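You operate a simulated robot arm through the tools that you are given. There is no shell and no other tool. Be economical: measure what you need, move in short steps, check, and stop when the job is done.

You run a simulated robot arm. Do the job below in one go: nothing can be reset, and whatever is moved stays where it is left.

TASK
Swap the yellow and white injector leads, then run the injector test again.
Fine: On the middle yellow board. Main switch off for the swap and on again. One press of the yellow button; wait for FIRED 4 OF 4. The other two leads stay.
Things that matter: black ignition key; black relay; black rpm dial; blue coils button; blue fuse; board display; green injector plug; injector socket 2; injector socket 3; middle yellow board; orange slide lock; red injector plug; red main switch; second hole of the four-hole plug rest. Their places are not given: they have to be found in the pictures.

Only the result counts: the job must be done as asked and must still hold three seconds after the hand-in. Knocking over, shifting, dropping, spilling or breaking anything else fails it.

THE ROBOT
A 6-joint arm with a three-finger gripper, fixed in place. Base frame: the origin is at the foot of the arm, x ahead of it, y to its left, z up. Readings come in mm, degrees, newtons and seconds.
Its first joint turns from -166.0 to 166.0 degrees. Payload 4.89 kg.
Tool frame: the origin (TCP) lies between the finger pads and is the grasp point; the fingertips stand 30 mm ahead of it; z points along the fingers, y is the line along which they close. Largest opening 164 mm; the body of the gripper starts 125 mm behind the TCP.
Orientation is that of the tool frame in the base frame, as a unit quaternion [x, y, z, w]. With the fingers straight down and closing along the base's y, the tool's x points along the base's -x, its y along +y and its z along -z.

THE INTERFACE
- The arm moves only by the tool jog_arm. Its argument "moves" is a list of rows, each a list of 7 numbers: the shift along the tool's x, y, z in mm, then the turn, a rotation vector about the tool's x, y, z in degrees, then the finger opening in mm, from 0 to 164. In form: [[dx, dy, dz, ax, ay, az, fingers], ...]. A call has 1 to 10 rows; each row is the pose to reach, as a shift and turn from the pose commanded when the call began, along the tool's axes at that moment. Rows are played at 5 a second. More than 50 mm and 8.6 degrees between two rows, or a gripper value outside its range, and nothing of the call is played. Where a pose cannot be reached the arm comes as near as it can. A force on the tool above 40 N (or 10 N above the force at the start of the call, whichever is more), or a blocked arm, ends the call early, and 0.2 s more pass. The fingers move at their own pace (about 108 mm/s each) and stop on an object; they squeeze with about 34 N. The grip force told is the motor's: it shows also when the fingers shut on nothing. Time passes only in rows, and 0.2 s behind the last, so rows that repeat a pose let the fingers close. It gives the time, the measured TCP pose, the force on the tool (base axes), the opening and the grip force at its end, in the units of the frame above (readings bear some noise), with the torque about the TCP (base axes, N m) and any sound that the robot's microphone picked up.
- Cameras (640 x 400 px; columns grow to the right, rows downward): "scene" is fixed at [51.3, 491.9, 1658.6]; the picture's right is [-0.40, -0.92, 0.00], its down [-0.53, 0.23, -0.82] and it looks along [0.75, -0.33, -0.57] (base axes); focal length 330 px, centre (320, 200). "wrist" rides on the gripper at [76, -2, -152] in the tool frame; the picture's right is [0.02, 1.00, 0.00], its down [-0.88, 0.02, -0.47] and it looks along [-0.47, 0.01, 0.88] (tool axes); focal length 247 px, centre (320, 200).
- capture(camera): a new picture of that camera. The clock stands still meanwhile.
- lift_body(by): slides the trunk up (or, below 0, down) by that many mm; the arm rides with it, the base frame stays. It gives what a move gives, with no picture.
- locate(camera, pixels): for up to 12 pixels [column, row] of the newest picture of that camera ("zoom" is the newest enlarged one), the place [x, y, z] in the base frame of the surface seen there, good to about 3 mm, but the place of the scene camera against the robot may be out by one fixed shift of up to 12 mm in any direction. The clock stands still meanwhile.
- inspect(camera, box): a new picture of the part [left, top, right, bottom] of that camera's present view, enlarged. The clock stands still meanwhile.
- sign_off(): hands the job in; it is judged then, once.

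Keep the steps short. Do not move on a guess: measure, check each grasp and each placing, and mend mistakes. In all there are 80 turns and 38 pictures (those below and enlarged ones count). Leave the gripper open and the arm clear of the work at the hand-in unless told otherwise, and finish with a single line.

The tools are called after "Call:" by a JSON object that holds its "api" and its "payload". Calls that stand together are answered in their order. jog_arm: Moves the arm, as the interface text tells. Its arguments: {"type":"object","properties":{"moves":{"type":"array","items":{"type":"array","items":{"type":"number"}}}},"required":["moves"]} The other tools are called the same way: lift_body (by) slides the trunk up or down; capture (camera) takes a picture; locate (camera, pixels) gives the place of the surface under pixels of a picture; inspect (camera, box) takes an enlarged picture of a part of a camera's view; sign_off () hands the job in.

At the start:

```text
t: 0.0
tool_pos: [578.4, -169.8, 1165.1]
orientation: [-0.001, 1.0, 0.0, -0.001]
contact_force: [0.3, -0.9, -0.2]
moment: [0.01, -0.01, 0.01]
opening: 164.2
gripper_force: 0.1
trunk travel left (down, up): [-175.0, 215.0]
```

scene: 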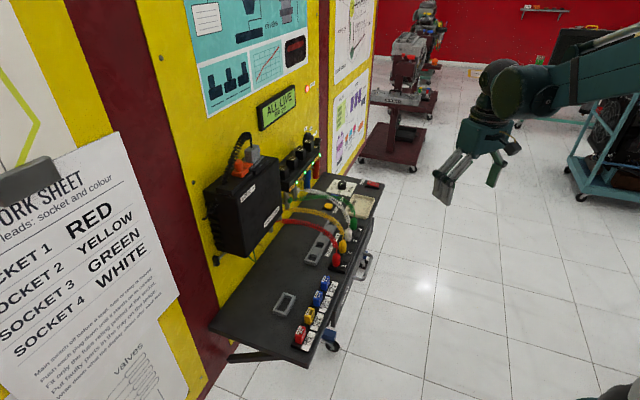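
wrist: 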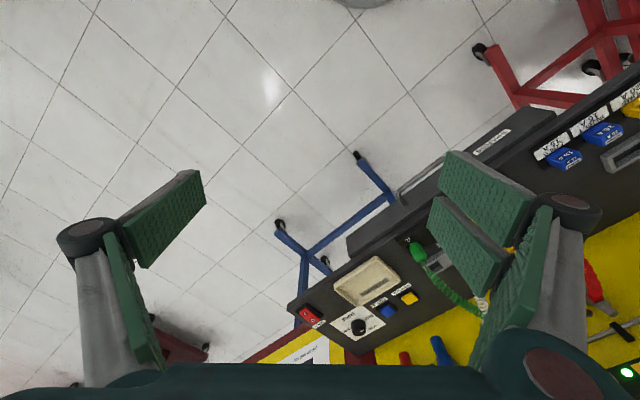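

I see the board with its shelf in the middle of the scene picture; I enlarge the leads and the shelf, and the work sheet.

Call:
{"api": "inspect", "payload": {"camera": "scene", "box": [270, 130, 400, 280]}}

Call:
{"api": "inspect", "payload": {"camera": "scene", "box": [0, 120, 220, 400]}}

Call:
{"api": "inspect", "payload": {"camera": "scene", "box": [200, 80, 400, 360]}}

```text
2.67 times, centred on (335, 205) of scene
```

zoom: 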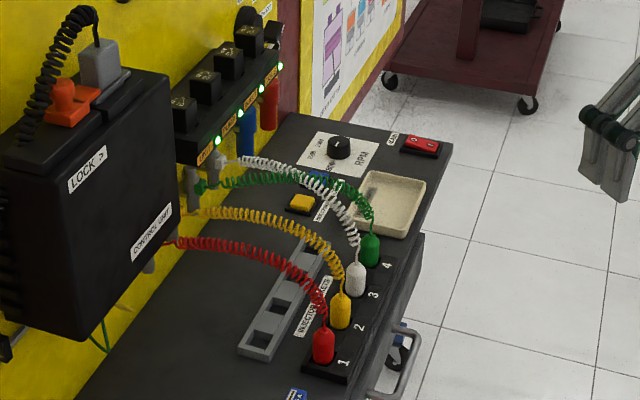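

```text
1.43 times, centred on (110, 260) of scene
```

zoom: 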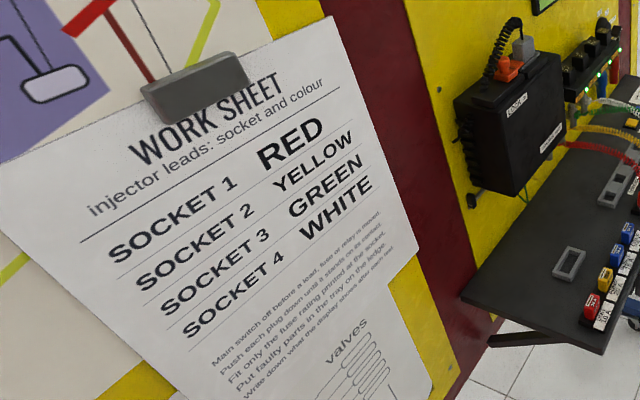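

```text
1.43 times, centred on (300, 220) of scene
```

zoom: 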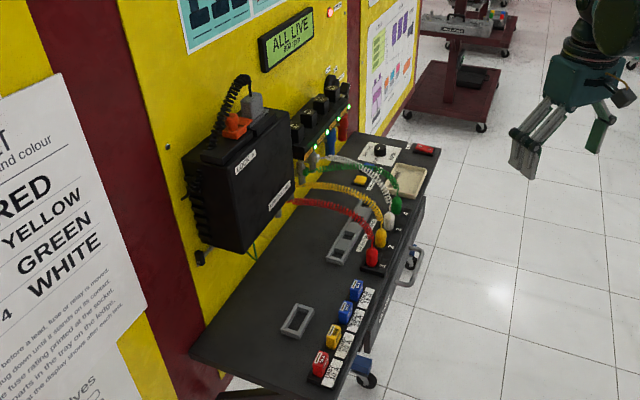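

The leads stand 1 red, 2 yellow, 3 white, 4 green. I measure rough places in the last enlarged picture.

Call:
{"api": "locate", "payload": {"camera": "zoom", "pixels": [[424, 149], [379, 150], [360, 179], [372, 255], [381, 237], [389, 219], [397, 203], [335, 254], [364, 218], [410, 180], [230, 350], [290, 45]]}}

Call:
{"api": "inspect", "payload": {"camera": "scene", "box": [250, 75, 310, 135]}}

```text
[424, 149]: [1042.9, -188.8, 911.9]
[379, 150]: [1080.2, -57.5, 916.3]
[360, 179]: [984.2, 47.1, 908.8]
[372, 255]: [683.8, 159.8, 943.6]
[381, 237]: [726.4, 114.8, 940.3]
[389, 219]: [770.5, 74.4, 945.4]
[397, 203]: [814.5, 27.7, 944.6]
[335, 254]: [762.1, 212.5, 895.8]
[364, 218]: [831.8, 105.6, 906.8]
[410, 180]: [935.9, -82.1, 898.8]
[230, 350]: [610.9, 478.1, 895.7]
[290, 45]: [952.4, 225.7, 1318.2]
```

```text
6.67 times, centred on (280, 105) of scene
```

zoom: 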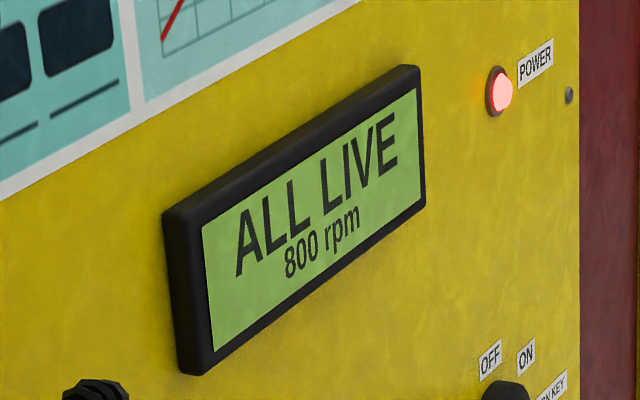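

The shelf lies turned about 45° and its top is near z 897. The display says ALL LIVE, 800 rpm. I turn the tool 45° and move it above the plugs for a close look.

Call:
{"api": "jog_arm", "payload": {"moves": [[-20, 30, 0, 0, 0, -7.5, 100], [-45, 65, 0, 0, 0, -15, 80], [-70, 100, 0, 0, 0, -22.5, 60], [-95, 135, 0, 0, 0, -30, 60], [-120, 170, 0, 0, 0, -37.5, 60], [-140, 200, 0, 0, 0, -45, 60], [-160, 230, 0, 0, 0, -45, 60], [-160, 230, 0, 0, 0, -45, 60]]}}

Call:
{"api": "capture", "payload": {"camera": "wrist"}}

```text
t: 1.8
tool_pos: [737.6, 59.5, 1167.0]
orientation: [-0.385, 0.923, 0.0, 0.0]
contact_force: [-0.5, 0.5, 0.5]
moment: [-0.01, 0.05, -0.01]
opening: 60.0
gripper_force: 0.1
trunk travel left (down, up): [-175.0, 215.0]
```

```text
31 pictures are left
```

wrist: 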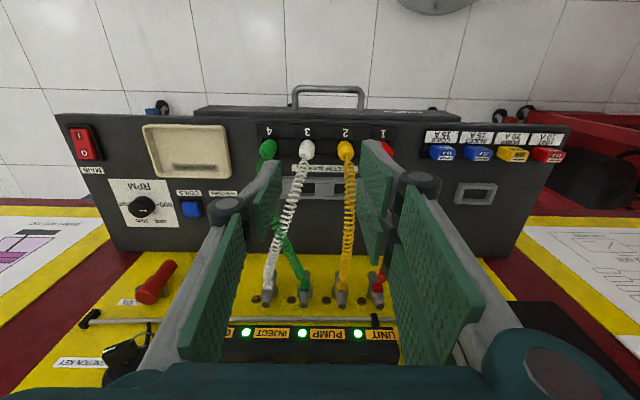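

The plugs are at row ~150: green (268,149), white (307,149), yellow (345,149), red (384,148). I measure these with the wrist camera, and enlarge.

Call:
{"api": "inspect", "payload": {"camera": "wrist", "box": [220, 110, 420, 235]}}

Call:
{"api": "locate", "payload": {"camera": "wrist", "pixels": [[268, 147], [307, 147], [345, 147], [386, 147], [85, 134], [84, 154], [80, 140], [143, 206], [190, 207], [320, 120], [480, 220], [415, 182]]}}

```text
3.20 times, centred on (320, 172) of wrist
```

zoom: 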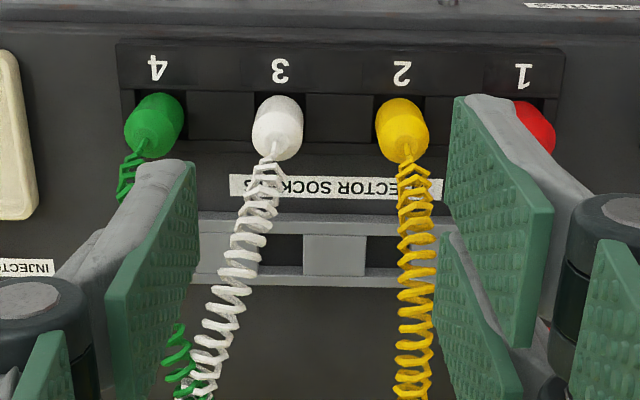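

```text
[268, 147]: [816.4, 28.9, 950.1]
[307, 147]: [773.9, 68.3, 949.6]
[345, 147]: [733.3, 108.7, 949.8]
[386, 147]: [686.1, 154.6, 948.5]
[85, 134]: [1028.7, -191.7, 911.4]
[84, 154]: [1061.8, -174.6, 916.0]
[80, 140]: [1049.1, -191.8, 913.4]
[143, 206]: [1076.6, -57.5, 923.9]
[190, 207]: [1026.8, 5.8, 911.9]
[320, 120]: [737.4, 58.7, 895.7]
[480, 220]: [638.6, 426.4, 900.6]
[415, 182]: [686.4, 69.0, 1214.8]
```

Plug tops are at z ≈ 950, pitch about 58 mm. The main switch is at the far end near (1045,-185,913). I move there, high up, turning the tool radially, fingers closed.

Call:
{"api": "jog_arm", "payload": {"moves": [[7, -32, 0, 0, 0, 7, 30], [14, -64, 0, 0, 0, 14, 0], [21, -96, 0, 0, 0, 21, 0], [28, -128, 0, 0, 0, 28, 0], [35, -160, 0, 0, 0, 35, 0], [42, -192, 0, 0, 0, 42, 0], [49, -224, 0, 0, 0, 49, 0], [56, -256, 0, 0, 0, 55, 0], [56, -256, 0, 0, 0, 55, 0]]}}

Call:
{"api": "capture", "payload": {"camera": "wrist"}}

```text
t: 3.8
tool_pos: [885.4, -161.2, 1162.4]
orientation: [0.087, 0.996, 0.0, 0.0]
contact_force: [1.0, 0.0, 0.7]
moment: [0.04, 0.11, 0.05]
opening: 0.5
gripper_force: 34.0
trunk travel left (down, up): [-175.0, 215.0]
```

```text
29 pictures are left
```

wrist: 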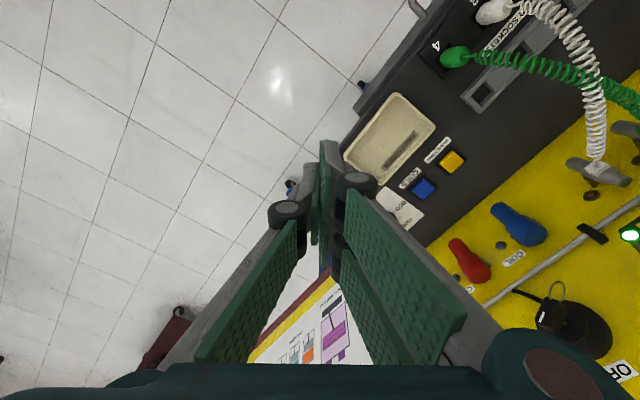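

The closed fingers hide the switch. I tilt the tool outward 35° and shift sideways to see it and to check the reach.

Call:
{"api": "jog_arm", "payload": {"moves": [[0, 18, 0, 0, -7, 0, 0], [0, 36, 0, 0, -14, 0, 0], [0, 54, 0, 0, -21, 0, 0], [0, 72, 0, 0, -28, 0, 0], [0, 90, 0, 0, -35, 0, 0], [0, 90, 0, 0, -35, 0, 0]]}}

Call:
{"api": "capture", "payload": {"camera": "wrist"}}

```text
t: 5.2
tool_pos: [893.8, -71.2, 1165.5]
orientation: [0.083, 0.95, -0.026, 0.3]
contact_force: [-0.7, -0.1, 0.5]
moment: [0.01, -0.08, 0.0]
opening: 0.0
gripper_force: 33.5
trunk travel left (down, up): [-175.0, 215.0]
```

```text
28 pictures are left
```

wrist: 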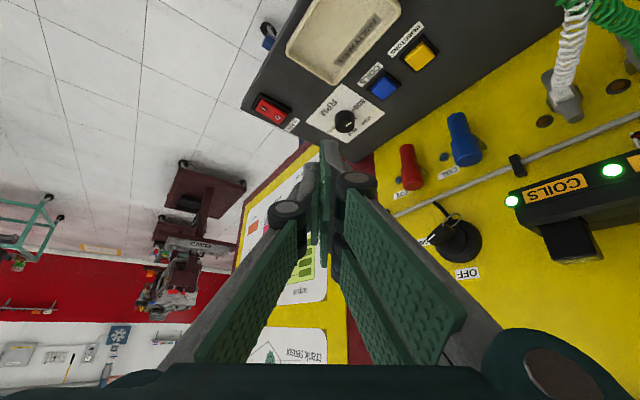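

Now the switch (271,108), dial (345,120), blue (381,84) and yellow button (420,54) are visible. I enlarge and measure.

Call:
{"api": "inspect", "payload": {"camera": "wrist", "box": [235, 30, 445, 160]}}

```text
3.05 times, centred on (340, 95) of wrist
```

zoom: 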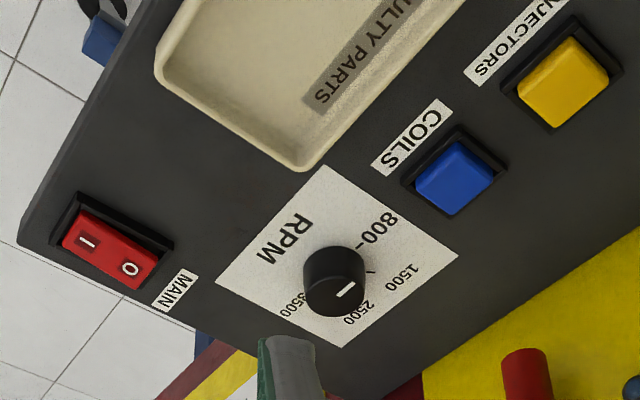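

Call:
{"api": "locate", "payload": {"camera": "zoom", "pixels": [[88, 242], [108, 250], [131, 269], [143, 278], [75, 238], [105, 290], [150, 255], [562, 82], [575, 95], [455, 178], [335, 270], [80, 290]]}}

```text
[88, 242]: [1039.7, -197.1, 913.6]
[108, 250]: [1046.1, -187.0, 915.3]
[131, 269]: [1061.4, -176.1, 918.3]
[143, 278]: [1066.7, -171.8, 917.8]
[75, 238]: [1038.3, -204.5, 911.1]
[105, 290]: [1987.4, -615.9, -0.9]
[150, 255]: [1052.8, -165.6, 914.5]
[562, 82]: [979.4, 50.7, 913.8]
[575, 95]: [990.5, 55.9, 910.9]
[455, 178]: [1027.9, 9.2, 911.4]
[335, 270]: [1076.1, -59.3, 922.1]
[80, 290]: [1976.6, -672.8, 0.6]
```

The rocker's "1" end is at (1040,-197,912) and pressed; the raised "0" end is at (1062,-175,918). I move to hover above the "0" end and check the reach.

Call:
{"api": "jog_arm", "payload": {"moves": [[-8, -12, 39, 0, 0, 0, 0], [-16, -25, 79, 0, 0, 0, 0], [-24, -37, 118, 0, 0, 0, 0], [-33, -50, 158, 0, 0, 0, 0], [-41, -62, 197, 0, 0, 0, 0], [-49, -74, 237, 0, 0, 0, 0], [-49, -74, 237, 0, 0, 0, 0]]}}

Call:
{"api": "capture", "payload": {"camera": "wrist"}}

```text
t: 6.8
tool_pos: [1054.9, -174.1, 1001.6]
orientation: [0.083, 0.95, -0.027, 0.3]
contact_force: [1.0, 0.1, 0.1]
moment: [0.01, 0.06, -0.01]
opening: 0.3
gripper_force: 33.7
trunk travel left (down, up): [-175.0, 215.0]
```

```text
26 pictures are left
```

wrist: 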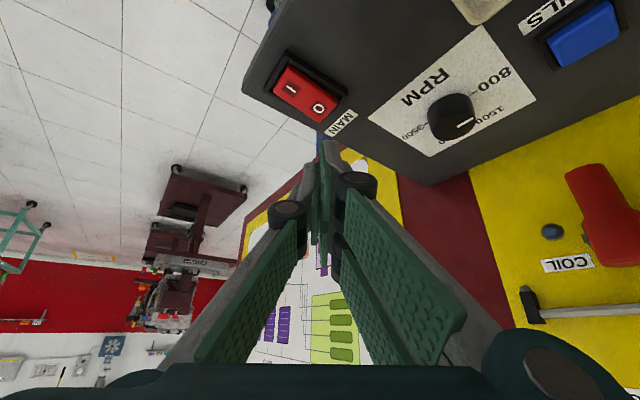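

Reached exactly. I re-measure the rocker from close by.

Call:
{"api": "locate", "payload": {"camera": "wrist", "pixels": [[318, 107], [322, 116], [291, 88], [282, 86], [306, 98], [330, 150], [445, 105]]}}

```text
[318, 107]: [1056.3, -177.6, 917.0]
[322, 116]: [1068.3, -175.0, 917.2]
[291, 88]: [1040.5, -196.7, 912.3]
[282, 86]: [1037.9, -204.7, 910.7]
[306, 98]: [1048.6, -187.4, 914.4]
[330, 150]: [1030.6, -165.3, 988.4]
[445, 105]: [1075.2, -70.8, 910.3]
```

I press straight down onto the "0" end in small steps.

Call:
{"api": "jog_arm", "payload": {"moves": [[14.4, 0, 20.5, 0, 0, 0, 0], [25.8, 0, 36.9, 0, 0, 0, 0], [28.7, 0, 41, 0, 0, 0, 0], [31, 0, 44.2, 0, 0, 0, 0], [32.7, 0, 46.7, 0, 0, 0, 0], [34.0, 0, 48.5, 0, 0, 0, 0]]}}

```text
t: 7.8
tool_pos: [1055.7, -174.3, 951.2]
orientation: [0.082, 0.949, -0.026, 0.302]
contact_force: [-6.1, 1.3, 29.2]
moment: [0.17, 0.48, -0.02]
opening: 0.1
gripper_force: 33.8
trunk travel left (down, up): [-175.0, 215.0]
stopped in row 5: the force on the tool passed its limit at 46 N (the readings are from after the stop); the commanded pose is now the measured one
```

It stopped at 46 N with the tip at z ≈ 919. I back up and look at rocker and display.

Call:
{"api": "jog_arm", "payload": {"moves": [[-17, 0, -24.6, 0, 0, 0, 0], [-28.7, 0, -41, 0, 0, 0, 0]]}}

Call:
{"api": "inspect", "payload": {"camera": "wrist", "box": [240, 30, 400, 130]}}

Call:
{"api": "inspect", "payload": {"camera": "scene", "box": [240, 80, 400, 180]}}

```text
t: 8.4
tool_pos: [1056.3, -175.5, 998.9]
orientation: [0.082, 0.95, -0.026, 0.301]
contact_force: [0.3, -0.2, 0.0]
moment: [-0.03, 0.04, 0.02]
opening: 0.0
gripper_force: 34.2
trunk travel left (down, up): [-175.0, 215.0]
```

```text
4.00 times, centred on (320, 80) of wrist
```

zoom: 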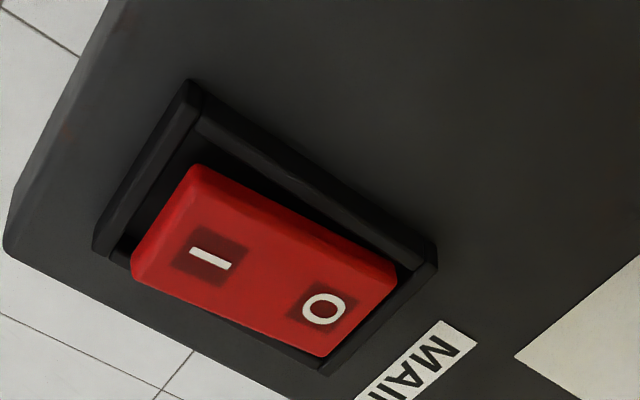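

```text
4.00 times, centred on (320, 130) of scene
```

zoom: 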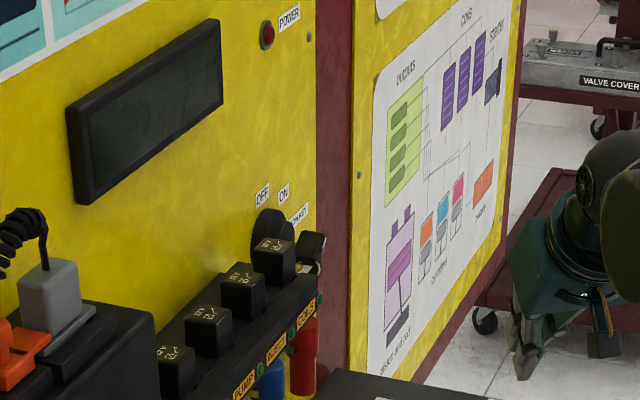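

The switch is at 0 and the display is dark. I go back up, level the tool, and return above the plugs.

Call:
{"api": "jog_arm", "payload": {"moves": [[8, 12, -39, 0, 0, 0, 0], [16, 25, -79, 0, 7, 0, 0], [24, 37, -118, 0, 14, 0, 0], [33, 50, -158, 0, 21, 0, 0], [41, 62, -197, 0, 28, 0, 0], [49, 74, -237, 0, 35, 0, 0], [49, 74, -237, 0, 35, 0, 0]]}}

```text
t: 10.1
tool_pos: [897.4, -70.0, 1160.9]
orientation: [0.087, 0.996, 0.0, 0.001]
contact_force: [0.2, 0.0, -0.7]
moment: [0.01, -0.02, 0.0]
opening: 0.3
gripper_force: 33.3
trunk travel left (down, up): [-175.0, 215.0]
```

I now turn back 45° and hover above the yellow plug with the fingers half open.

Call:
{"api": "jog_arm", "payload": {"moves": [[24, 18.5, 0, 0, 0, -7, 20], [48, 37, 0, 0, 0, -14, 40], [72, 55.5, 0, 0, 0, -21, 50], [96, 74, 0, 0, 0, -28, 50], [120, 92.5, 0, 0, 0, -35, 50], [144, 111, 0, 0, 0, -42, 50], [168, 130, 0, 0, 0, -49, 50], [192.5, 148, 0, 0, 0, -55, 50], [192.5, 148, 40, 0, 0, -55, 50], [192.5, 148, 40, 0, 0, -55, 50]]}}

Call:
{"api": "capture", "payload": {"camera": "wrist"}}

```text
t: 12.2
tool_pos: [730.3, 111.7, 1121.9]
orientation: [-0.384, 0.923, -0.001, 0.0]
contact_force: [0.7, -0.1, -0.1]
moment: [-0.04, -0.05, 0.02]
opening: 50.1
gripper_force: 0.1
trunk travel left (down, up): [-175.0, 215.0]
```

```text
23 pictures are left
```

wrist: 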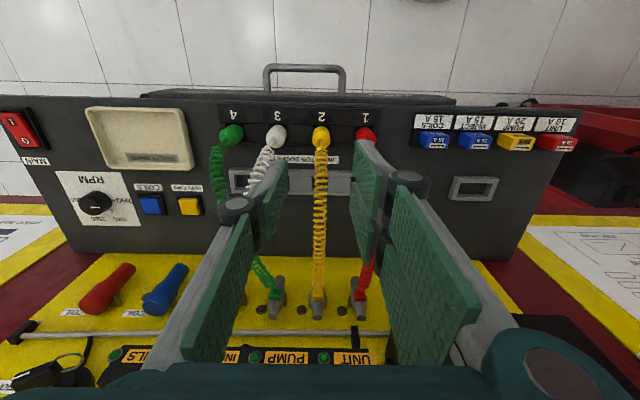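

Yellow plug at (320,136). I enlarge for the plug's shape and rest holes.

Call:
{"api": "inspect", "payload": {"camera": "wrist", "box": [215, 95, 385, 200]}}

```text
3.76 times, centred on (300, 148) of wrist
```

zoom: 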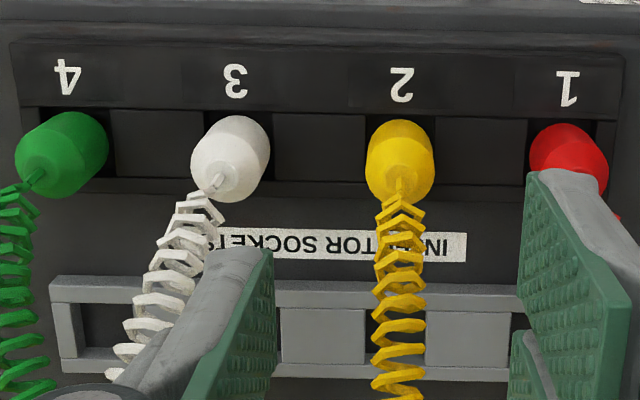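

Call:
{"api": "locate", "payload": {"camera": "zoom", "pixels": [[400, 180], [400, 155], [374, 155], [429, 155], [230, 168], [232, 145], [60, 165], [380, 345], [415, 345], [322, 300], [322, 372], [105, 325]]}}

Call:
{"api": "locate", "payload": {"camera": "wrist", "pixels": [[320, 133], [278, 133], [321, 180], [320, 220], [319, 260], [319, 300]]}}

```text
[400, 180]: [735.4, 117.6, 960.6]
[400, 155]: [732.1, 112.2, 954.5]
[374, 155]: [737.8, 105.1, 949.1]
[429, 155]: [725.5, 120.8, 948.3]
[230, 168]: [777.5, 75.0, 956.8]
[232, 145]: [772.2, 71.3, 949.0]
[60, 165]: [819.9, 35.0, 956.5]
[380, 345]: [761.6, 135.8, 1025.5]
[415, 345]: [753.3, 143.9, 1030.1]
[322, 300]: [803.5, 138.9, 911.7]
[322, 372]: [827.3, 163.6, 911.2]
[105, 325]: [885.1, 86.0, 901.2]
```

```text
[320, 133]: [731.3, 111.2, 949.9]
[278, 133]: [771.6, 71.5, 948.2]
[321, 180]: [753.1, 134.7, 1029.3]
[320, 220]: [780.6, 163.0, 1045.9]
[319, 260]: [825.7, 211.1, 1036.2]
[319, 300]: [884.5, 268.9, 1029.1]
```

Call:
{"api": "locate", "payload": {"camera": "zoom", "pixels": [[318, 85], [318, 115], [318, 150], [450, 150], [355, 150], [318, 186], [395, 290], [450, 300], [450, 372], [440, 335]]}}

```text
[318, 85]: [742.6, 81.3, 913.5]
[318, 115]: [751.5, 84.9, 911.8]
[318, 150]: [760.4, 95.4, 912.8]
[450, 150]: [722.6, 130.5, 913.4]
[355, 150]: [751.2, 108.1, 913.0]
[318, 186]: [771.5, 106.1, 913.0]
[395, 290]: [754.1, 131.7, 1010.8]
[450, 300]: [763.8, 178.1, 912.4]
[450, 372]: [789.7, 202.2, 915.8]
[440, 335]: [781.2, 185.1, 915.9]
```

Strip top is z 913, plug axis about (734,115), plug top ~958; rest hole 2 centre about (793,173), rest top ~913. I go down around the yellow plug (tips at ~917) and close.

Call:
{"api": "jog_arm", "payload": {"moves": [[-5, 0, 40, 0, 0, 0, 46], [-5, 0, 80, 0, 0, 0, 46], [-5, 0, 120, 0, 0, 0, 46], [-5, 0, 150, 0, 0, 0, 46], [-5, 0, 174, 0, 0, 0, 46], [-5, 0, 174, 0, 0, 0, 46], [-5, 0, 174, 0, 0, 0, 15], [-5, 0, 174, 0, 0, 0, 10], [-5, 0, 174, 0, 0, 0, 10]]}}

Call:
{"api": "capture", "payload": {"camera": "wrist"}}

```text
t: 14.2
tool_pos: [734.4, 113.3, 950.6]
orientation: [-0.384, 0.923, -0.001, 0.001]
contact_force: [-0.7, 0.6, -0.1]
moment: [0.04, 0.05, 0.01]
opening: 23.3
gripper_force: 34.3
trunk travel left (down, up): [-175.0, 215.0]
```

```text
21 pictures are left
```

wrist: 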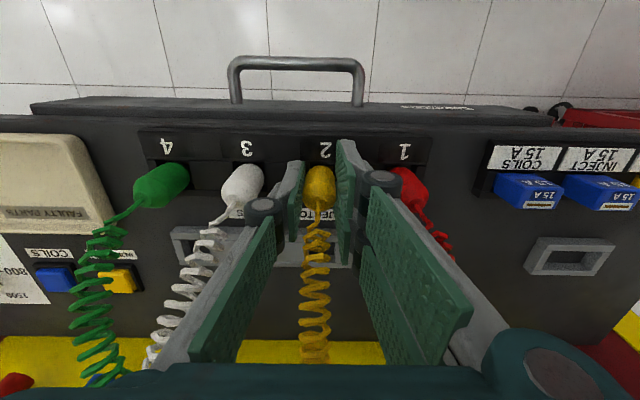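

The fingers stopped at 23.3 mm on the plug. I lift 70 mm straight up.

Call:
{"api": "jog_arm", "payload": {"moves": [[0, 0, -10, 0, 0, 0, 10], [0, 0, -25, 0, 0, 0, 10], [0, 0, -45, 0, 0, 0, 10], [0, 0, -70, 0, 0, 0, 10], [0, 0, -70, 0, 0, 0, 10]]}}

Call:
{"api": "inspect", "payload": {"camera": "wrist", "box": [210, 100, 420, 230]}}

Call:
{"api": "inspect", "payload": {"camera": "scene", "box": [290, 170, 400, 280]}}

```text
t: 15.4
tool_pos: [734.9, 111.1, 1020.9]
orientation: [-0.383, 0.924, -0.001, 0.001]
contact_force: [-1.1, 0.6, 0.3]
moment: [-0.03, -0.09, 0.04]
opening: 23.3
gripper_force: 34.0
trunk travel left (down, up): [-175.0, 215.0]
```

```text
3.05 times, centred on (315, 165) of wrist
```

zoom: 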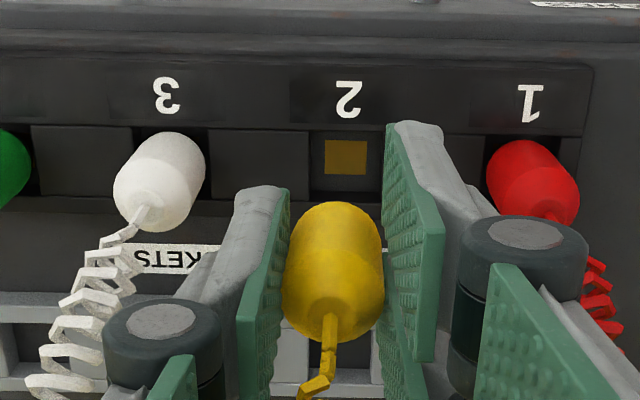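

```text
3.64 times, centred on (345, 225) of scene
```

zoom: 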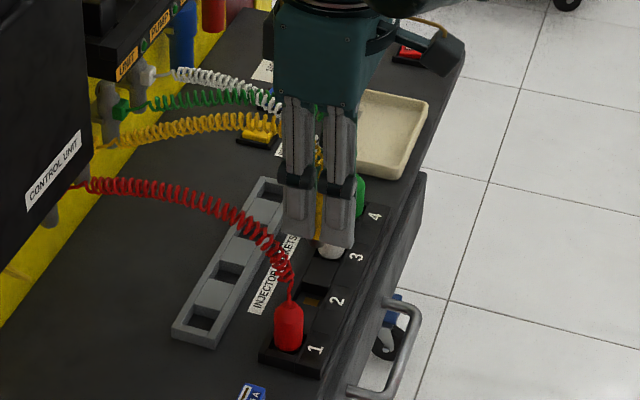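

The yellow plug is lifted; socket 2 shows its brass contact. I carry it 83 mm toward the wall, over rest hole 2, staying above it.

Call:
{"api": "jog_arm", "payload": {"moves": [[-20, 0, 0, 0, 0, 0, 10], [-42, 0, 0, 0, 0, 0, 10], [-63, -1, 0, 0, 0, 0, 10], [-83, -1, 0, 0, 0, 0, 10], [-83, -1, 20, 0, 0, 0, 10], [-83, -1, 30, 0, 0, 0, 10], [-83, -1, 30, 0, 0, 0, 10]]}}

Call:
{"api": "capture", "payload": {"camera": "wrist"}}

Call:
{"api": "inspect", "payload": {"camera": "scene", "box": [300, 180, 370, 250]}}

```text
t: 17.1
tool_pos: [793.8, 168.2, 986.7]
orientation: [-0.383, 0.924, -0.001, 0.0]
contact_force: [-0.3, 0.8, -1.2]
moment: [-0.02, 0.04, -0.04]
opening: 23.5
gripper_force: 33.8
trunk travel left (down, up): [-175.0, 215.0]
```

```text
18 pictures are left
```

wrist: 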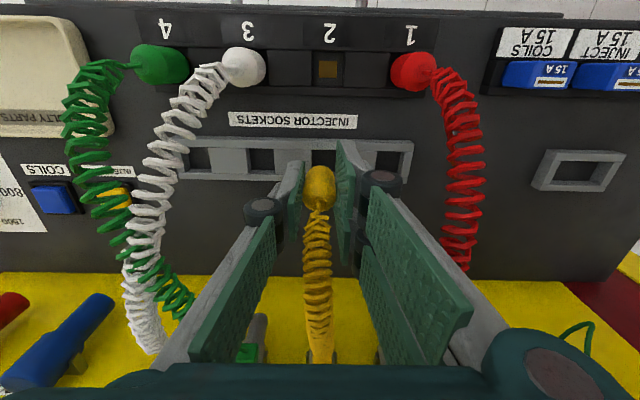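

```text
5.71 times, centred on (335, 215) of scene
```

zoom: 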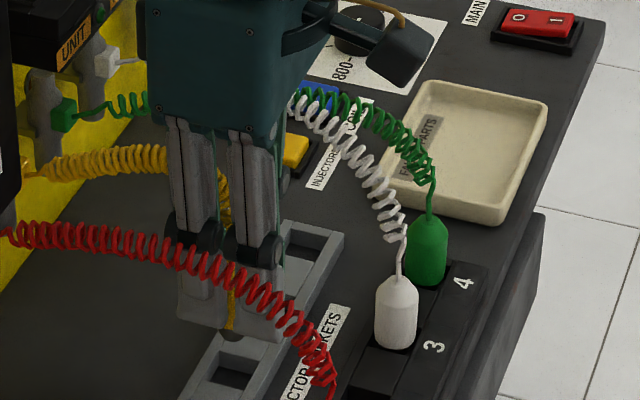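

The rest's holes are visible beside the plug; it seems ~4 mm off to one side. I measure hole edges and socket contact.

Call:
{"api": "locate", "payload": {"camera": "wrist", "pixels": [[230, 161], [285, 161], [180, 160], [411, 160], [261, 143], [261, 176], [327, 69], [313, 69], [343, 69], [320, 185], [306, 180], [335, 180]]}}

Call:
{"api": "inspect", "payload": {"camera": "wrist", "box": [170, 40, 430, 200]}}

```text
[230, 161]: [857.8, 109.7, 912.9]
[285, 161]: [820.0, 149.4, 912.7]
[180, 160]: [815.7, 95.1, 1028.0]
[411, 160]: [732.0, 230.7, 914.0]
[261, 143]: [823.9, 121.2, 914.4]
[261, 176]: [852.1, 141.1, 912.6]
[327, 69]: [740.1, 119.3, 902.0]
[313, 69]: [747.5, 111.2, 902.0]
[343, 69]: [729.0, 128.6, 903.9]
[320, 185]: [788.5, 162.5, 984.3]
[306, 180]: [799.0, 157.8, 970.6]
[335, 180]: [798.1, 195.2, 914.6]
```

```text
2.46 times, centred on (300, 120) of wrist
```

zoom: 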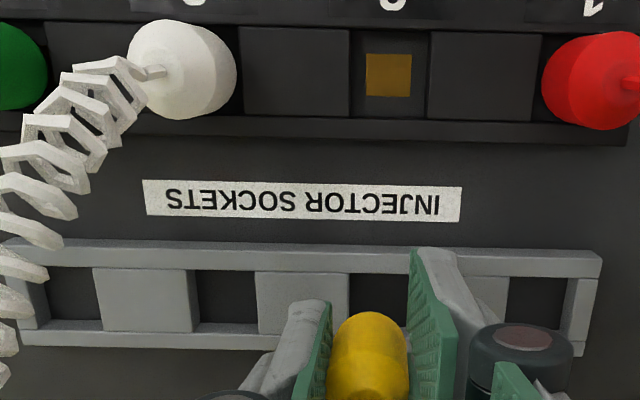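

Plug axis sits about 8 mm wall-side of the TCP; the hole centre is at u≈438, n≈684.5. I correct by 4 mm in both directions and lower in small steps, watching the force.

Call:
{"api": "jog_arm", "payload": {"moves": [[4, 4, 0, 0, 0, 0, 10], [4, 4, 12, 0, 0, 0, 10], [4, 4, 20, 0, 0, 0, 10], [4, 4, 24, 0, 0, 0, 10], [4, 4, 28, 0, 0, 0, 10]]}}

```text
t: 18.2
tool_pos: [788.0, 170.0, 961.7]
orientation: [-0.383, 0.924, 0.0, 0.001]
contact_force: [-0.3, -0.5, -0.8]
moment: [0.01, 0.02, 0.01]
opening: 23.3
gripper_force: 34.0
trunk travel left (down, up): [-175.0, 215.0]
```

No contact yet at z 962, with the plug bottom about level with the rest. I go down further.

Call:
{"api": "jog_arm", "payload": {"moves": [[0, 0, 3, 0, 0, 0, 10], [0, 0, 6, 0, 0, 0, 10], [0, 0, 9, 0, 0, 0, 10], [0, 0, 12, 0, 0, 0, 10], [0, 0, 15, 0, 0, 0, 10]]}}

```text
t: 19.4
tool_pos: [787.0, 168.7, 949.6]
orientation: [-0.384, 0.923, 0.0, 0.001]
contact_force: [2.2, -0.1, 32.9]
moment: [0.15, -0.22, 0.02]
opening: 23.4
gripper_force: 34.5
trunk travel left (down, up): [-175.0, 215.0]
```

It went ~12 mm into the hole and met the floor at 33 N. I ease off 3 mm, open, and check.

Call:
{"api": "jog_arm", "payload": {"moves": [[0, 0, -3, 0, 0, 0, 10], [0, 0, -3, 0, 0, 0, 30], [0, 0, -3, 0, 0, 0, 46], [0, 0, -3, 0, 0, 0, 46]]}}

Call:
{"api": "capture", "payload": {"camera": "wrist"}}

```text
t: 20.4
tool_pos: [788.9, 168.6, 951.0]
orientation: [-0.384, 0.923, -0.001, 0.001]
contact_force: [-0.3, 0.0, 1.2]
moment: [-0.02, 0.01, 0.02]
opening: 45.9
gripper_force: 0.0
trunk travel left (down, up): [-175.0, 215.0]
```

```text
15 pictures are left
```

wrist: 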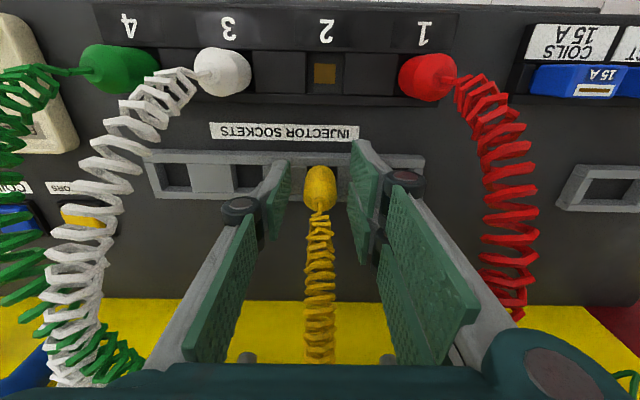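

Yellow stands upright in hole 2. Now I rise, step back toward the robot, over to the white plug and down around it.

Call:
{"api": "jog_arm", "payload": {"moves": [[0, 0, -45, 0, 0, 0, 46], [0, 0, -90, 0, 0, 0, 46], [44, 0, -90, 0, 0, 0, 46], [87, 0, -90, 0, 0, 0, 46], [87, -29, -90, 0, 0, 0, 46], [87, -57.5, -90, 0, 0, 0, 46], [73, -57.5, -90, 0, 0, 0, 46], [73, -57.5, -75, 0, 0, 0, 46], [73, -57.5, -70, 0, 0, 0, 46]]}}

Call:
{"api": "capture", "payload": {"camera": "wrist"}}

```text
t: 22.4
tool_pos: [777.8, 77.2, 1020.1]
orientation: [-0.384, 0.923, 0.0, 0.001]
contact_force: [-0.2, -1.0, -0.1]
moment: [0.02, 0.0, 0.0]
opening: 45.8
gripper_force: 0.1
trunk travel left (down, up): [-175.0, 215.0]
```

```text
14 pictures are left
```

wrist: 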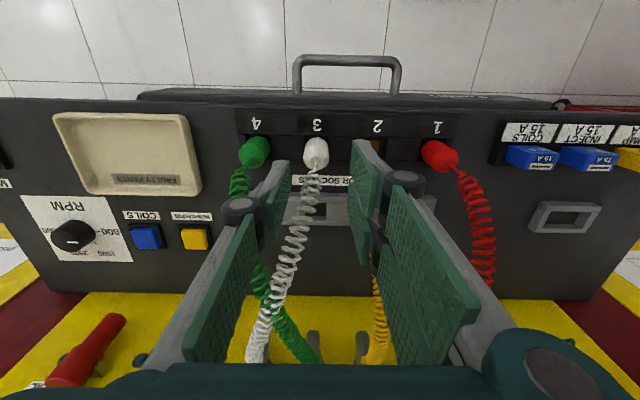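

Call:
{"api": "locate", "payload": {"camera": "wrist", "pixels": [[316, 150], [306, 150], [327, 150], [316, 165], [440, 152], [254, 150], [317, 125], [377, 127], [437, 128], [256, 123]]}}

```text
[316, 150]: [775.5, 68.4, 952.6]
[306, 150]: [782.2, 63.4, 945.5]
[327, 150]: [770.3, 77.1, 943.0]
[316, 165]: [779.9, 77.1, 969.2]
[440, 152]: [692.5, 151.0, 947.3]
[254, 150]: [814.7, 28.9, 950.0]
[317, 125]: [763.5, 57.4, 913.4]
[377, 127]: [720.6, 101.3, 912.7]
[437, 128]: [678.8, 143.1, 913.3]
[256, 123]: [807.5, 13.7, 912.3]
```

White's axis is at u≈499, 3.7 mm from my line. I correct, descend around it and close.

Call:
{"api": "jog_arm", "payload": {"moves": [[0, -3.8, 0, 0, 0, 0, 46], [0, -3.8, 35, 0, 0, 0, 46], [0, -3.8, 60, 0, 0, 0, 46], [0, -3.8, 71, 0, 0, 0, 46], [0, -3.8, 71, 0, 0, 0, 46], [0, -3.8, 71, 0, 0, 0, 15], [0, -3.8, 71, 0, 0, 0, 10], [0, -3.8, 71, 0, 0, 0, 10]]}}

```text
t: 24.2
tool_pos: [780.7, 75.1, 950.3]
orientation: [-0.383, 0.924, -0.001, 0.002]
contact_force: [0.6, -1.1, -0.2]
moment: [0.01, 0.0, -0.04]
opening: 22.8
gripper_force: 34.1
trunk travel left (down, up): [-175.0, 215.0]
```

Gripped at 22.8 mm. I lift 65 mm, shift 60 mm to socket 2 and lower part way to check alignment.

Call:
{"api": "jog_arm", "payload": {"moves": [[0, 0, -12, 0, 0, 0, 10], [0, 0, -35, 0, 0, 0, 10], [0, 0, -60, 0, 0, 0, 10], [0, 30, -60, 0, 0, 0, 10], [0, 60, -60, 0, 0, 0, 10], [0, 60, -40, 0, 0, 0, 10], [0, 60, -30, 0, 0, 0, 10], [0, 60, -30, 0, 0, 0, 10]]}}

Call:
{"api": "inspect", "payload": {"camera": "wrist", "box": [230, 100, 410, 212]}}

```text
t: 26.1
tool_pos: [739.8, 116.7, 978.1]
orientation: [-0.383, 0.924, 0.0, 0.002]
contact_force: [-0.8, 0.2, 0.2]
moment: [-0.04, 0.02, -0.01]
opening: 22.8
gripper_force: 34.0
trunk travel left (down, up): [-175.0, 215.0]
```

```text
3.56 times, centred on (320, 156) of wrist
```

zoom: 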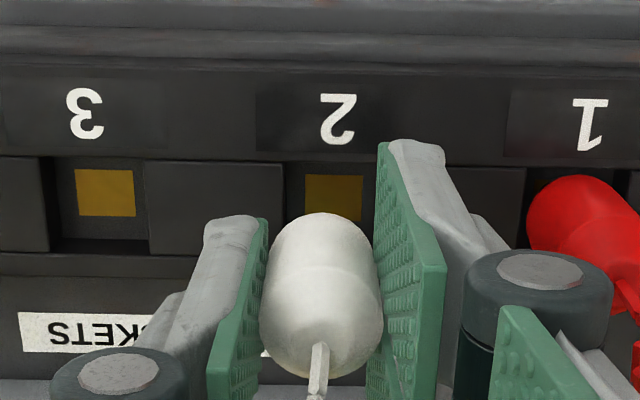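

The plug is ~3.8 mm off the brass contact sideways (contact 334 vs plug 320 in the enlargement). I correct and lower in small steps until it presses on the contact.

Call:
{"api": "jog_arm", "payload": {"moves": [[0, 3.8, 0, 0, 0, 0, 10], [0, 3.8, 8, 0, 0, 0, 10], [0, 3.8, 13, 0, 0, 0, 10], [0, 3.8, 17, 0, 0, 0, 10], [0, 3.8, 20, 0, 0, 0, 10], [0, 3.8, 23, 0, 0, 0, 10], [0, 3.8, 26, 0, 0, 0, 10], [0, 3.8, 28, 0, 0, 0, 10]]}}

```text
t: 27.9
tool_pos: [736.1, 118.1, 950.4]
orientation: [-0.384, 0.923, 0.0, 0.001]
contact_force: [0.1, 0.0, -0.5]
moment: [0.01, 0.0, -0.01]
opening: 22.7
gripper_force: 33.7
trunk travel left (down, up): [-175.0, 215.0]
```

Inserted with no side force and back at the seated height 950. I push a little more to feel the contact.

Call:
{"api": "jog_arm", "payload": {"moves": [[0, 0, 1, 0, 0, 0, 10], [0, 0, 2, 0, 0, 0, 10], [0, 0, 3, 0, 0, 0, 10], [0, 0, 4, 0, 0, 0, 10]]}}

```text
t: 28.9
tool_pos: [734.3, 118.1, 947.0]
orientation: [-0.382, 0.924, -0.001, 0.001]
contact_force: [5.1, -6.1, 34.5]
moment: [-0.24, -0.2, -0.03]
opening: 23.0
gripper_force: 34.8
trunk travel left (down, up): [-175.0, 215.0]
```

White stands on its contact in socket 2 (34 N push). I ease off, open, rise, step back and look at the cords.

Call:
{"api": "jog_arm", "payload": {"moves": [[0, 0, -3, 0, 0, 0, 10], [0, 0, -3, 0, 0, 0, 30], [0, 0, -3, 0, 0, 0, 46], [0, 0, -3, 0, 0, 0, 46], [5, 0, -40, 0, 0, 0, 46], [15, 0, -85, 0, 0, 0, 46], [15, 0, -130, 0, 0, 0, 46], [15, 0, -150, 0, 0, 0, 46]]}}

Call:
{"api": "capture", "payload": {"camera": "wrist"}}

Call:
{"api": "inspect", "payload": {"camera": "scene", "box": [280, 160, 390, 270]}}

```text
t: 30.6
tool_pos: [722.5, 109.7, 1095.1]
orientation: [-0.384, 0.923, -0.001, 0.001]
contact_force: [0.0, 0.1, -0.2]
moment: [-0.03, 0.0, 0.05]
opening: 46.1
gripper_force: 0.0
trunk travel left (down, up): [-175.0, 215.0]
```

```text
12 pictures are left
```

wrist: 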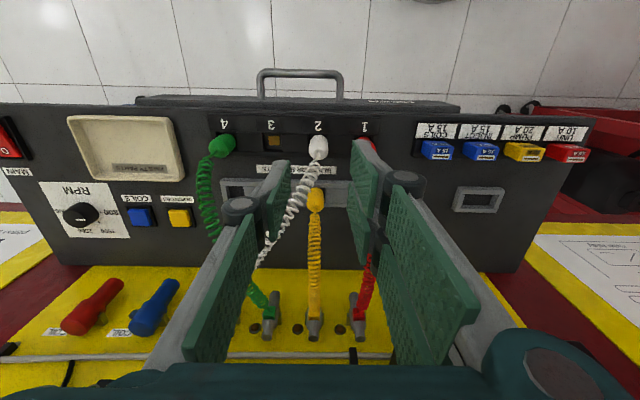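

```text
3.64 times, centred on (335, 215) of scene
```

zoom: 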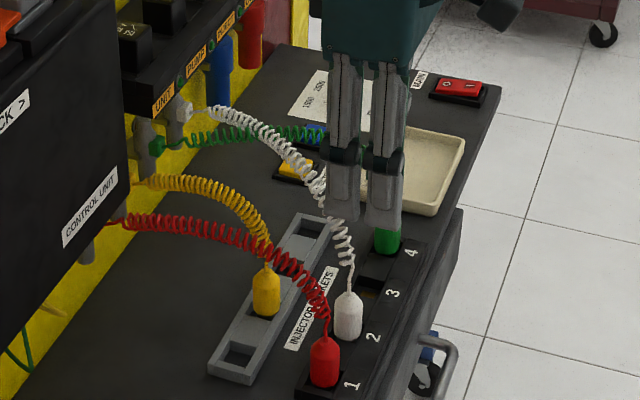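

I measure the white cord where it passes near the parked yellow plug.

Call:
{"api": "locate", "payload": {"camera": "wrist", "pixels": [[318, 166], [310, 180], [302, 192], [296, 205], [285, 222], [272, 238], [315, 198], [315, 212], [307, 195], [323, 195], [318, 148], [273, 141]]}}

```text
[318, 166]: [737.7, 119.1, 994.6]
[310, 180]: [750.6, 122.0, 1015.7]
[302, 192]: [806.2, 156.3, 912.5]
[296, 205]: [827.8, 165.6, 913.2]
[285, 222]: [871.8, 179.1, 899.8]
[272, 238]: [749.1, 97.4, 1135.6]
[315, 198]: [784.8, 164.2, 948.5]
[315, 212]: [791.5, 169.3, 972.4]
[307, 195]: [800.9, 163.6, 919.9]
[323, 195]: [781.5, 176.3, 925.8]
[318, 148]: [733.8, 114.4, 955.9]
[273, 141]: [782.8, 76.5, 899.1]
```

The white cord passes ~25–30 mm beside the yellow plug. I go over yellow with a narrow 33 mm opening and come straight down, watching the force.

Call:
{"api": "jog_arm", "payload": {"moves": [[-30, -5.4, -15, 0, 0, 0, 33], [-60, -5.4, -15, 0, 0, 0, 33], [-88.5, -5.4, -15, 0, 0, 0, 33], [-88.5, -5.4, 25, 0, 0, 0, 33], [-88.5, -5.4, 60, 0, 0, 0, 33], [-88.5, -5.4, 80, 0, 0, 0, 33], [-88.5, -5.4, 80, 0, 0, 0, 33]]}}

Call:
{"api": "capture", "payload": {"camera": "wrist"}}

```text
t: 32.2
tool_pos: [789.6, 165.0, 1018.6]
orientation: [-0.384, 0.923, 0.0, 0.001]
contact_force: [0.4, -0.1, 0.0]
moment: [-0.07, 0.05, 0.01]
opening: 32.7
gripper_force: 0.0
trunk travel left (down, up): [-175.0, 215.0]
```

```text
10 pictures are left
```

wrist: 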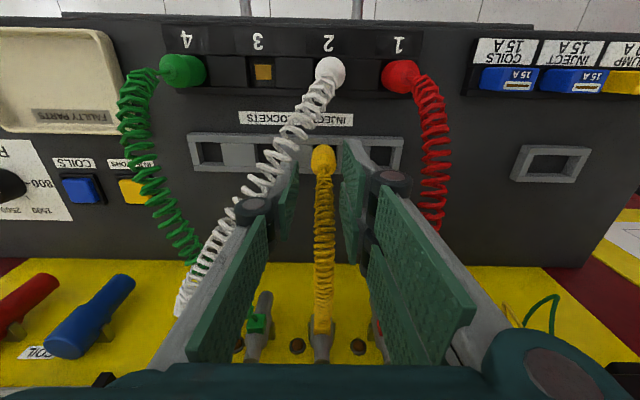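

Yellow is at col 323, 3 mm to the side. I correct and descend around it, then close.

Call:
{"api": "jog_arm", "payload": {"moves": [[-1.5, 3, 0, 0, 0, 0, 33], [-1.5, 3, 30, 0, 0, 0, 33], [-1.5, 3, 55, 0, 0, 0, 33], [-1.5, 3, 68, 0, 0, 0, 33], [-1.5, 3, 68, 0, 0, 0, 33], [-1.5, 3, 68, 0, 0, 0, 15], [-1.5, 3, 68, 0, 0, 0, 10], [-1.5, 3, 68, 0, 0, 0, 10]]}}

```text
t: 34.0
tool_pos: [790.3, 171.3, 949.8]
orientation: [-0.383, 0.924, -0.001, 0.001]
contact_force: [-0.3, -0.2, -0.4]
moment: [-0.02, 0.0, 0.0]
opening: 23.6
gripper_force: 33.8
trunk travel left (down, up): [-175.0, 215.0]
```

Gripped at 23.6 mm. I lift 160 mm clear over the white cord, carry it over to socket 3 and lower part way.

Call:
{"api": "jog_arm", "payload": {"moves": [[0, 0, -40, 0, 0, 0, 10], [0, 0, -85, 0, 0, 0, 10], [0, 0, -130, 0, 0, 0, 10], [0, 0, -160, 0, 0, 0, 10], [26, -20, -160, 0, 0, 0, 10], [52, -41, -160, 0, 0, 0, 10], [78, -61, -160, 0, 0, 0, 10], [78, -61, -115, 0, 0, 0, 10], [78, -61, -75, 0, 0, 0, 10], [78, -61, -35, 0, 0, 0, 10]]}}

Call:
{"api": "inspect", "payload": {"camera": "wrist", "box": [230, 100, 410, 212]}}

```text
t: 36.2
tool_pos: [777.0, 71.7, 985.6]
orientation: [-0.383, 0.924, 0.0, 0.001]
contact_force: [-1.5, -0.2, 0.7]
moment: [0.05, -0.17, 0.01]
opening: 23.3
gripper_force: 33.7
trunk travel left (down, up): [-175.0, 215.0]
```

```text
3.56 times, centred on (320, 156) of wrist
```

zoom: 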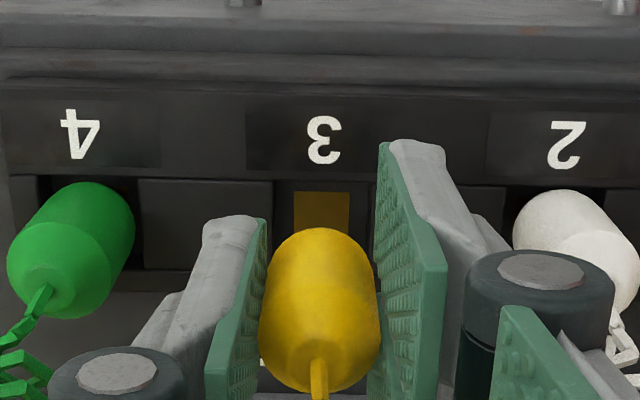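

Sideways the plug is ~1 mm off; compared with the white insertion view it needs ~2.8 mm toward the wall. I correct and lower gently to just inside.

Call:
{"api": "jog_arm", "payload": {"moves": [[-2.8, 1, 0, 0, 0, 0, 10], [-2.8, 1, 10, 0, 0, 0, 10], [-2.8, 1, 17, 0, 0, 0, 10], [-2.8, 1, 21, 0, 0, 0, 10], [-2.8, 1, 24, 0, 0, 0, 10], [-2.8, 1, 27, 0, 0, 0, 10], [-2.8, 1, 30, 0, 0, 0, 10]]}}

```text
t: 37.9
tool_pos: [779.7, 75.1, 954.5]
orientation: [-0.384, 0.923, 0.0, 0.002]
contact_force: [-0.3, 0.3, -0.6]
moment: [0.01, 0.0, -0.02]
opening: 23.7
gripper_force: 33.3
trunk travel left (down, up): [-175.0, 215.0]
```

It has entered (z 954.5, no force). I push on until it stands on the contact.

Call:
{"api": "jog_arm", "payload": {"moves": [[0, 0, 2, 0, 0, 0, 10], [0, 0, 4, 0, 0, 0, 10], [0, 0, 5, 0, 0, 0, 10], [0, 0, 6, 0, 0, 0, 10], [0, 0, 7, 0, 0, 0, 10], [0, 0, 8, 0, 0, 0, 10]]}}

```text
t: 39.2
tool_pos: [778.3, 74.7, 947.6]
orientation: [-0.383, 0.924, 0.0, 0.002]
contact_force: [10.0, -1.6, 34.2]
moment: [0.09, -0.48, -0.04]
opening: 23.7
gripper_force: 33.6
trunk travel left (down, up): [-175.0, 215.0]
```

Seated at 34 N, same height as white. I ease off, open, rise and look.

Call:
{"api": "jog_arm", "payload": {"moves": [[0, 0, -3, 0, 0, 0, 10], [0, 0, -3, 0, 0, 0, 30], [0, 0, -3, 0, 0, 0, 46], [0, 0, -3, 0, 0, 0, 46], [8, 0, -40, 0, 0, 0, 46], [20, 0, -85, 0, 0, 0, 46], [20, 0, -130, 0, 0, 0, 46], [20, 0, -170, 0, 0, 0, 46], [20, 0, -210, 0, 0, 0, 46]]}}

Call:
{"api": "inspect", "payload": {"camera": "wrist", "box": [200, 90, 420, 230]}}

```text
t: 41.2
tool_pos: [765.3, 60.4, 1156.1]
orientation: [-0.384, 0.923, 0.0, 0.001]
contact_force: [2.1, -0.5, -0.1]
moment: [0.01, 0.1, 0.02]
opening: 45.9
gripper_force: 0.1
trunk travel left (down, up): [-175.0, 215.0]
```

```text
2.86 times, centred on (310, 160) of wrist
```

zoom: 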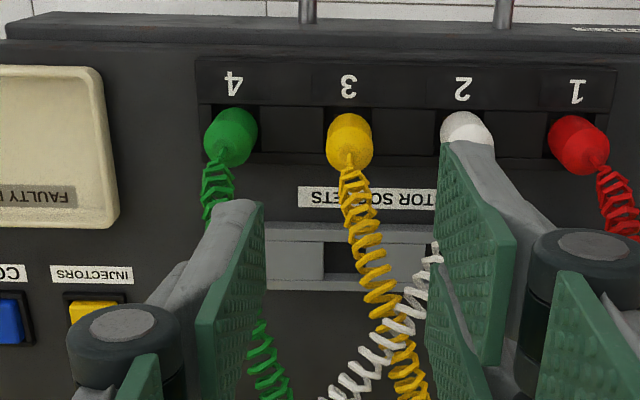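

Yellow is in socket 3, white in 2, green 4, red 1. Next: main switch on. I move back toward it, turning and closing the fingers.

Call:
{"api": "jog_arm", "payload": {"moves": [[0, -23, -5, 0, 0, 7, 30], [0, -46, -10, 0, 0, 14, 10], [0, -69, -10, 0, 0, 21, 0], [1, -92, -10, 0, 0, 28, 0], [1, -115, -10, 0, 0, 35, 0], [1, -138, -10, 0, 0, 42, 0], [2, -161, -10, 0, 0, 49, 0], [2, -184, -10, 0, 0, 55, 0], [2, -184, -10, 0, 0, 55, 0]]}}

Call:
{"api": "jog_arm", "payload": {"moves": [[0, 0, 0, 0, -7, 0, 0], [0, 0, 0, 0, -14, 0, 0], [0, 0, 0, 0, -21, 0, 0], [0, 0, 0, 0, -28, 0, 0], [0, 0, 0, 0, -35, 0, 0], [0, 0, 0, 0, -35, 0, 0]]}}

```text
t: 43.2
tool_pos: [894.2, -70.7, 1165.4]
orientation: [0.087, 0.996, 0.0, 0.001]
contact_force: [1.3, 1.0, 0.1]
moment: [0.02, 0.04, -0.01]
opening: 0.6
gripper_force: 33.7
trunk travel left (down, up): [-175.0, 215.0]
```

```text
t: 44.6
tool_pos: [893.4, -70.9, 1167.1]
orientation: [0.083, 0.95, -0.026, 0.301]
contact_force: [-1.0, 0.5, -0.3]
moment: [0.02, -0.06, 0.02]
opening: 0.0
gripper_force: 34.2
trunk travel left (down, up): [-175.0, 215.0]
```

Call:
{"api": "jog_arm", "payload": {"moves": [[-6, -17, 38, 0, 0, 0, 0], [-12, -34, 76, 0, 0, 0, 0], [-17, -51, 114, 0, 0, 0, 0], [-23, -67, 152, 0, 0, 0, 0], [-29, -84, 190, 0, 0, 0, 0], [-35, -101, 227, 0, 0, 0, 0], [-35, -101, 227, 0, 0, 0, 0]]}}

```text
t: 46.2
tool_pos: [1034.3, -196.3, 1002.0]
orientation: [0.083, 0.95, -0.027, 0.301]
contact_force: [0.3, 0.2, -0.6]
moment: [-0.01, 0.02, -0.02]
opening: 0.0
gripper_force: 34.4
trunk travel left (down, up): [-175.0, 215.0]
```

Above the "1" end at (1041,-197). I press down in small steps, then back up.

Call:
{"api": "jog_arm", "payload": {"moves": [[14.4, 0, 20.5, 0, 0, 0, 0], [25.8, 0, 36.9, 0, 0, 0, 0], [28.7, 0, 41, 0, 0, 0, 0], [31, 0, 44.2, 0, 0, 0, 0], [32.7, 0, 46.7, 0, 0, 0, 0], [34.0, 0, 48.5, 0, 0, 0, 0]]}}

Call:
{"api": "jog_arm", "payload": {"moves": [[-17, 0, -24.6, 0, 0, 0, 0], [-28.7, 0, -41, 0, 0, 0, 0]]}}

Call:
{"api": "inspect", "payload": {"camera": "scene", "box": [240, 80, 400, 180]}}

```text
t: 47.4
tool_pos: [1035.1, -197.1, 948.4]
orientation: [0.083, 0.949, -0.026, 0.304]
contact_force: [-9.4, 2.2, 30.6]
moment: [0.18, 0.61, 0.03]
opening: 0.0
gripper_force: 34.4
trunk travel left (down, up): [-175.0, 215.0]
stopped in row 5: the force on the tool passed its limit at 47 N (the readings are from after the stop); the commanded pose is now the measured one
```

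```text
t: 48.0
tool_pos: [1035.8, -195.5, 995.5]
orientation: [0.083, 0.949, -0.026, 0.303]
contact_force: [0.1, 0.0, -0.2]
moment: [0.0, 0.07, -0.02]
opening: 0.1
gripper_force: 33.8
trunk travel left (down, up): [-175.0, 215.0]
```

```text
4.00 times, centred on (320, 130) of scene
```

zoom: 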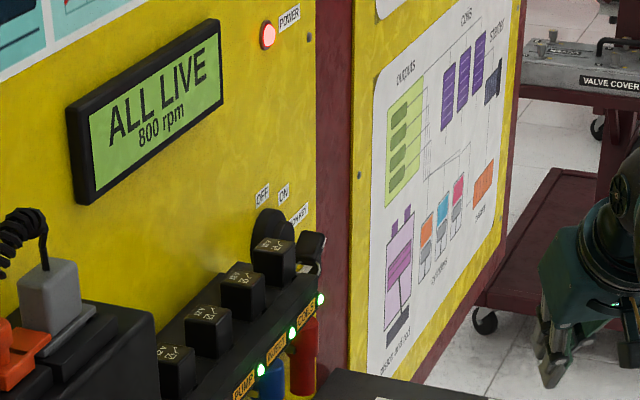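

ALL LIVE and power on: all four plugs make contact. Now I carry the closed fingers over to hover above the yellow INJECTORS button near (981,51).

Call:
{"api": "jog_arm", "payload": {"moves": [[14, 39, -22, 0, 0, 0, 0], [27, 78, -42, 0, 0, 0, 0], [41, 117, -52, 0, 0, 0, 0], [55, 155, -62, 0, 0, 0, 0], [68, 194, -63, 0, 0, 0, 0], [82, 233, -63, 0, 0, 0, 0], [82, 233, -63, 0, 0, 0, 0]]}}

Call:
{"api": "capture", "payload": {"camera": "wrist"}}

```text
t: 49.6
tool_pos: [970.2, 50.7, 1002.7]
orientation: [0.083, 0.949, -0.026, 0.302]
contact_force: [0.1, 0.5, -0.9]
moment: [0.04, 0.03, 0.0]
opening: 0.1
gripper_force: 34.0
trunk travel left (down, up): [-175.0, 215.0]
```

```text
6 pictures are left
```

wrist: 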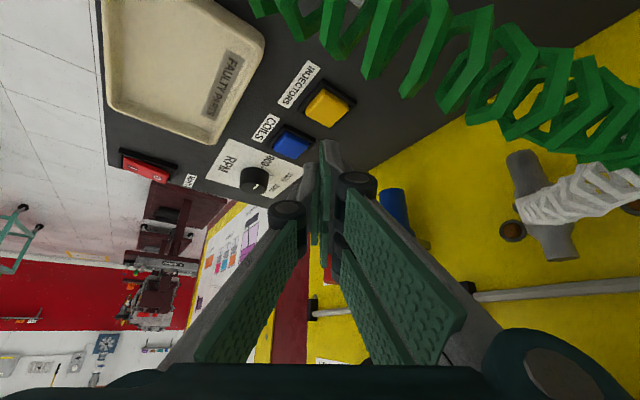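

Call:
{"api": "locate", "payload": {"camera": "wrist", "pixels": [[327, 107], [318, 108], [338, 108], [328, 95], [328, 118], [291, 143], [480, 70], [420, 30]]}}

```text
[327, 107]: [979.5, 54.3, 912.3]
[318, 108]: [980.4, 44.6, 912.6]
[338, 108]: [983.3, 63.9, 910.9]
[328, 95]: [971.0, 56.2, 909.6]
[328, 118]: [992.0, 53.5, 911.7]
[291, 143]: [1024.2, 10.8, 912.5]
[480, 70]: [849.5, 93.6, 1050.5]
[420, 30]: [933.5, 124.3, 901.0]
```

Button centre is (981,54,912). I correct ~4 mm and make one press in small steps.

Call:
{"api": "jog_arm", "payload": {"moves": [[-3, 5.1, 2.1, 0, 0, 0, 0], [14.2, 5.1, 26.7, 0, 0, 0, 0], [25.7, 5.1, 43.1, 0, 0, 0, 0], [29.1, 5.1, 48, 0, 0, 0, 0], [30.9, 5.1, 50.4, 0, 0, 0, 0], [32, 5.1, 52.1, 0, 0, 0, 0], [33.2, 5.1, 53.7, 0, 0, 0, 0], [34.3, 5.1, 55.3, 0, 0, 0, 0]]}}

```text
t: 51.4
tool_pos: [977.2, 52.1, 939.1]
orientation: [0.081, 0.949, -0.027, 0.305]
contact_force: [-8.0, -2.1, 35.2]
moment: [0.03, 0.58, 0.08]
opening: 0.1
gripper_force: 34.2
trunk travel left (down, up): [-175.0, 215.0]
heard: click
stopped in row 8: the force on the tool passed its limit at 47 N (the readings are from after the stop); the commanded pose is now the measured one
```

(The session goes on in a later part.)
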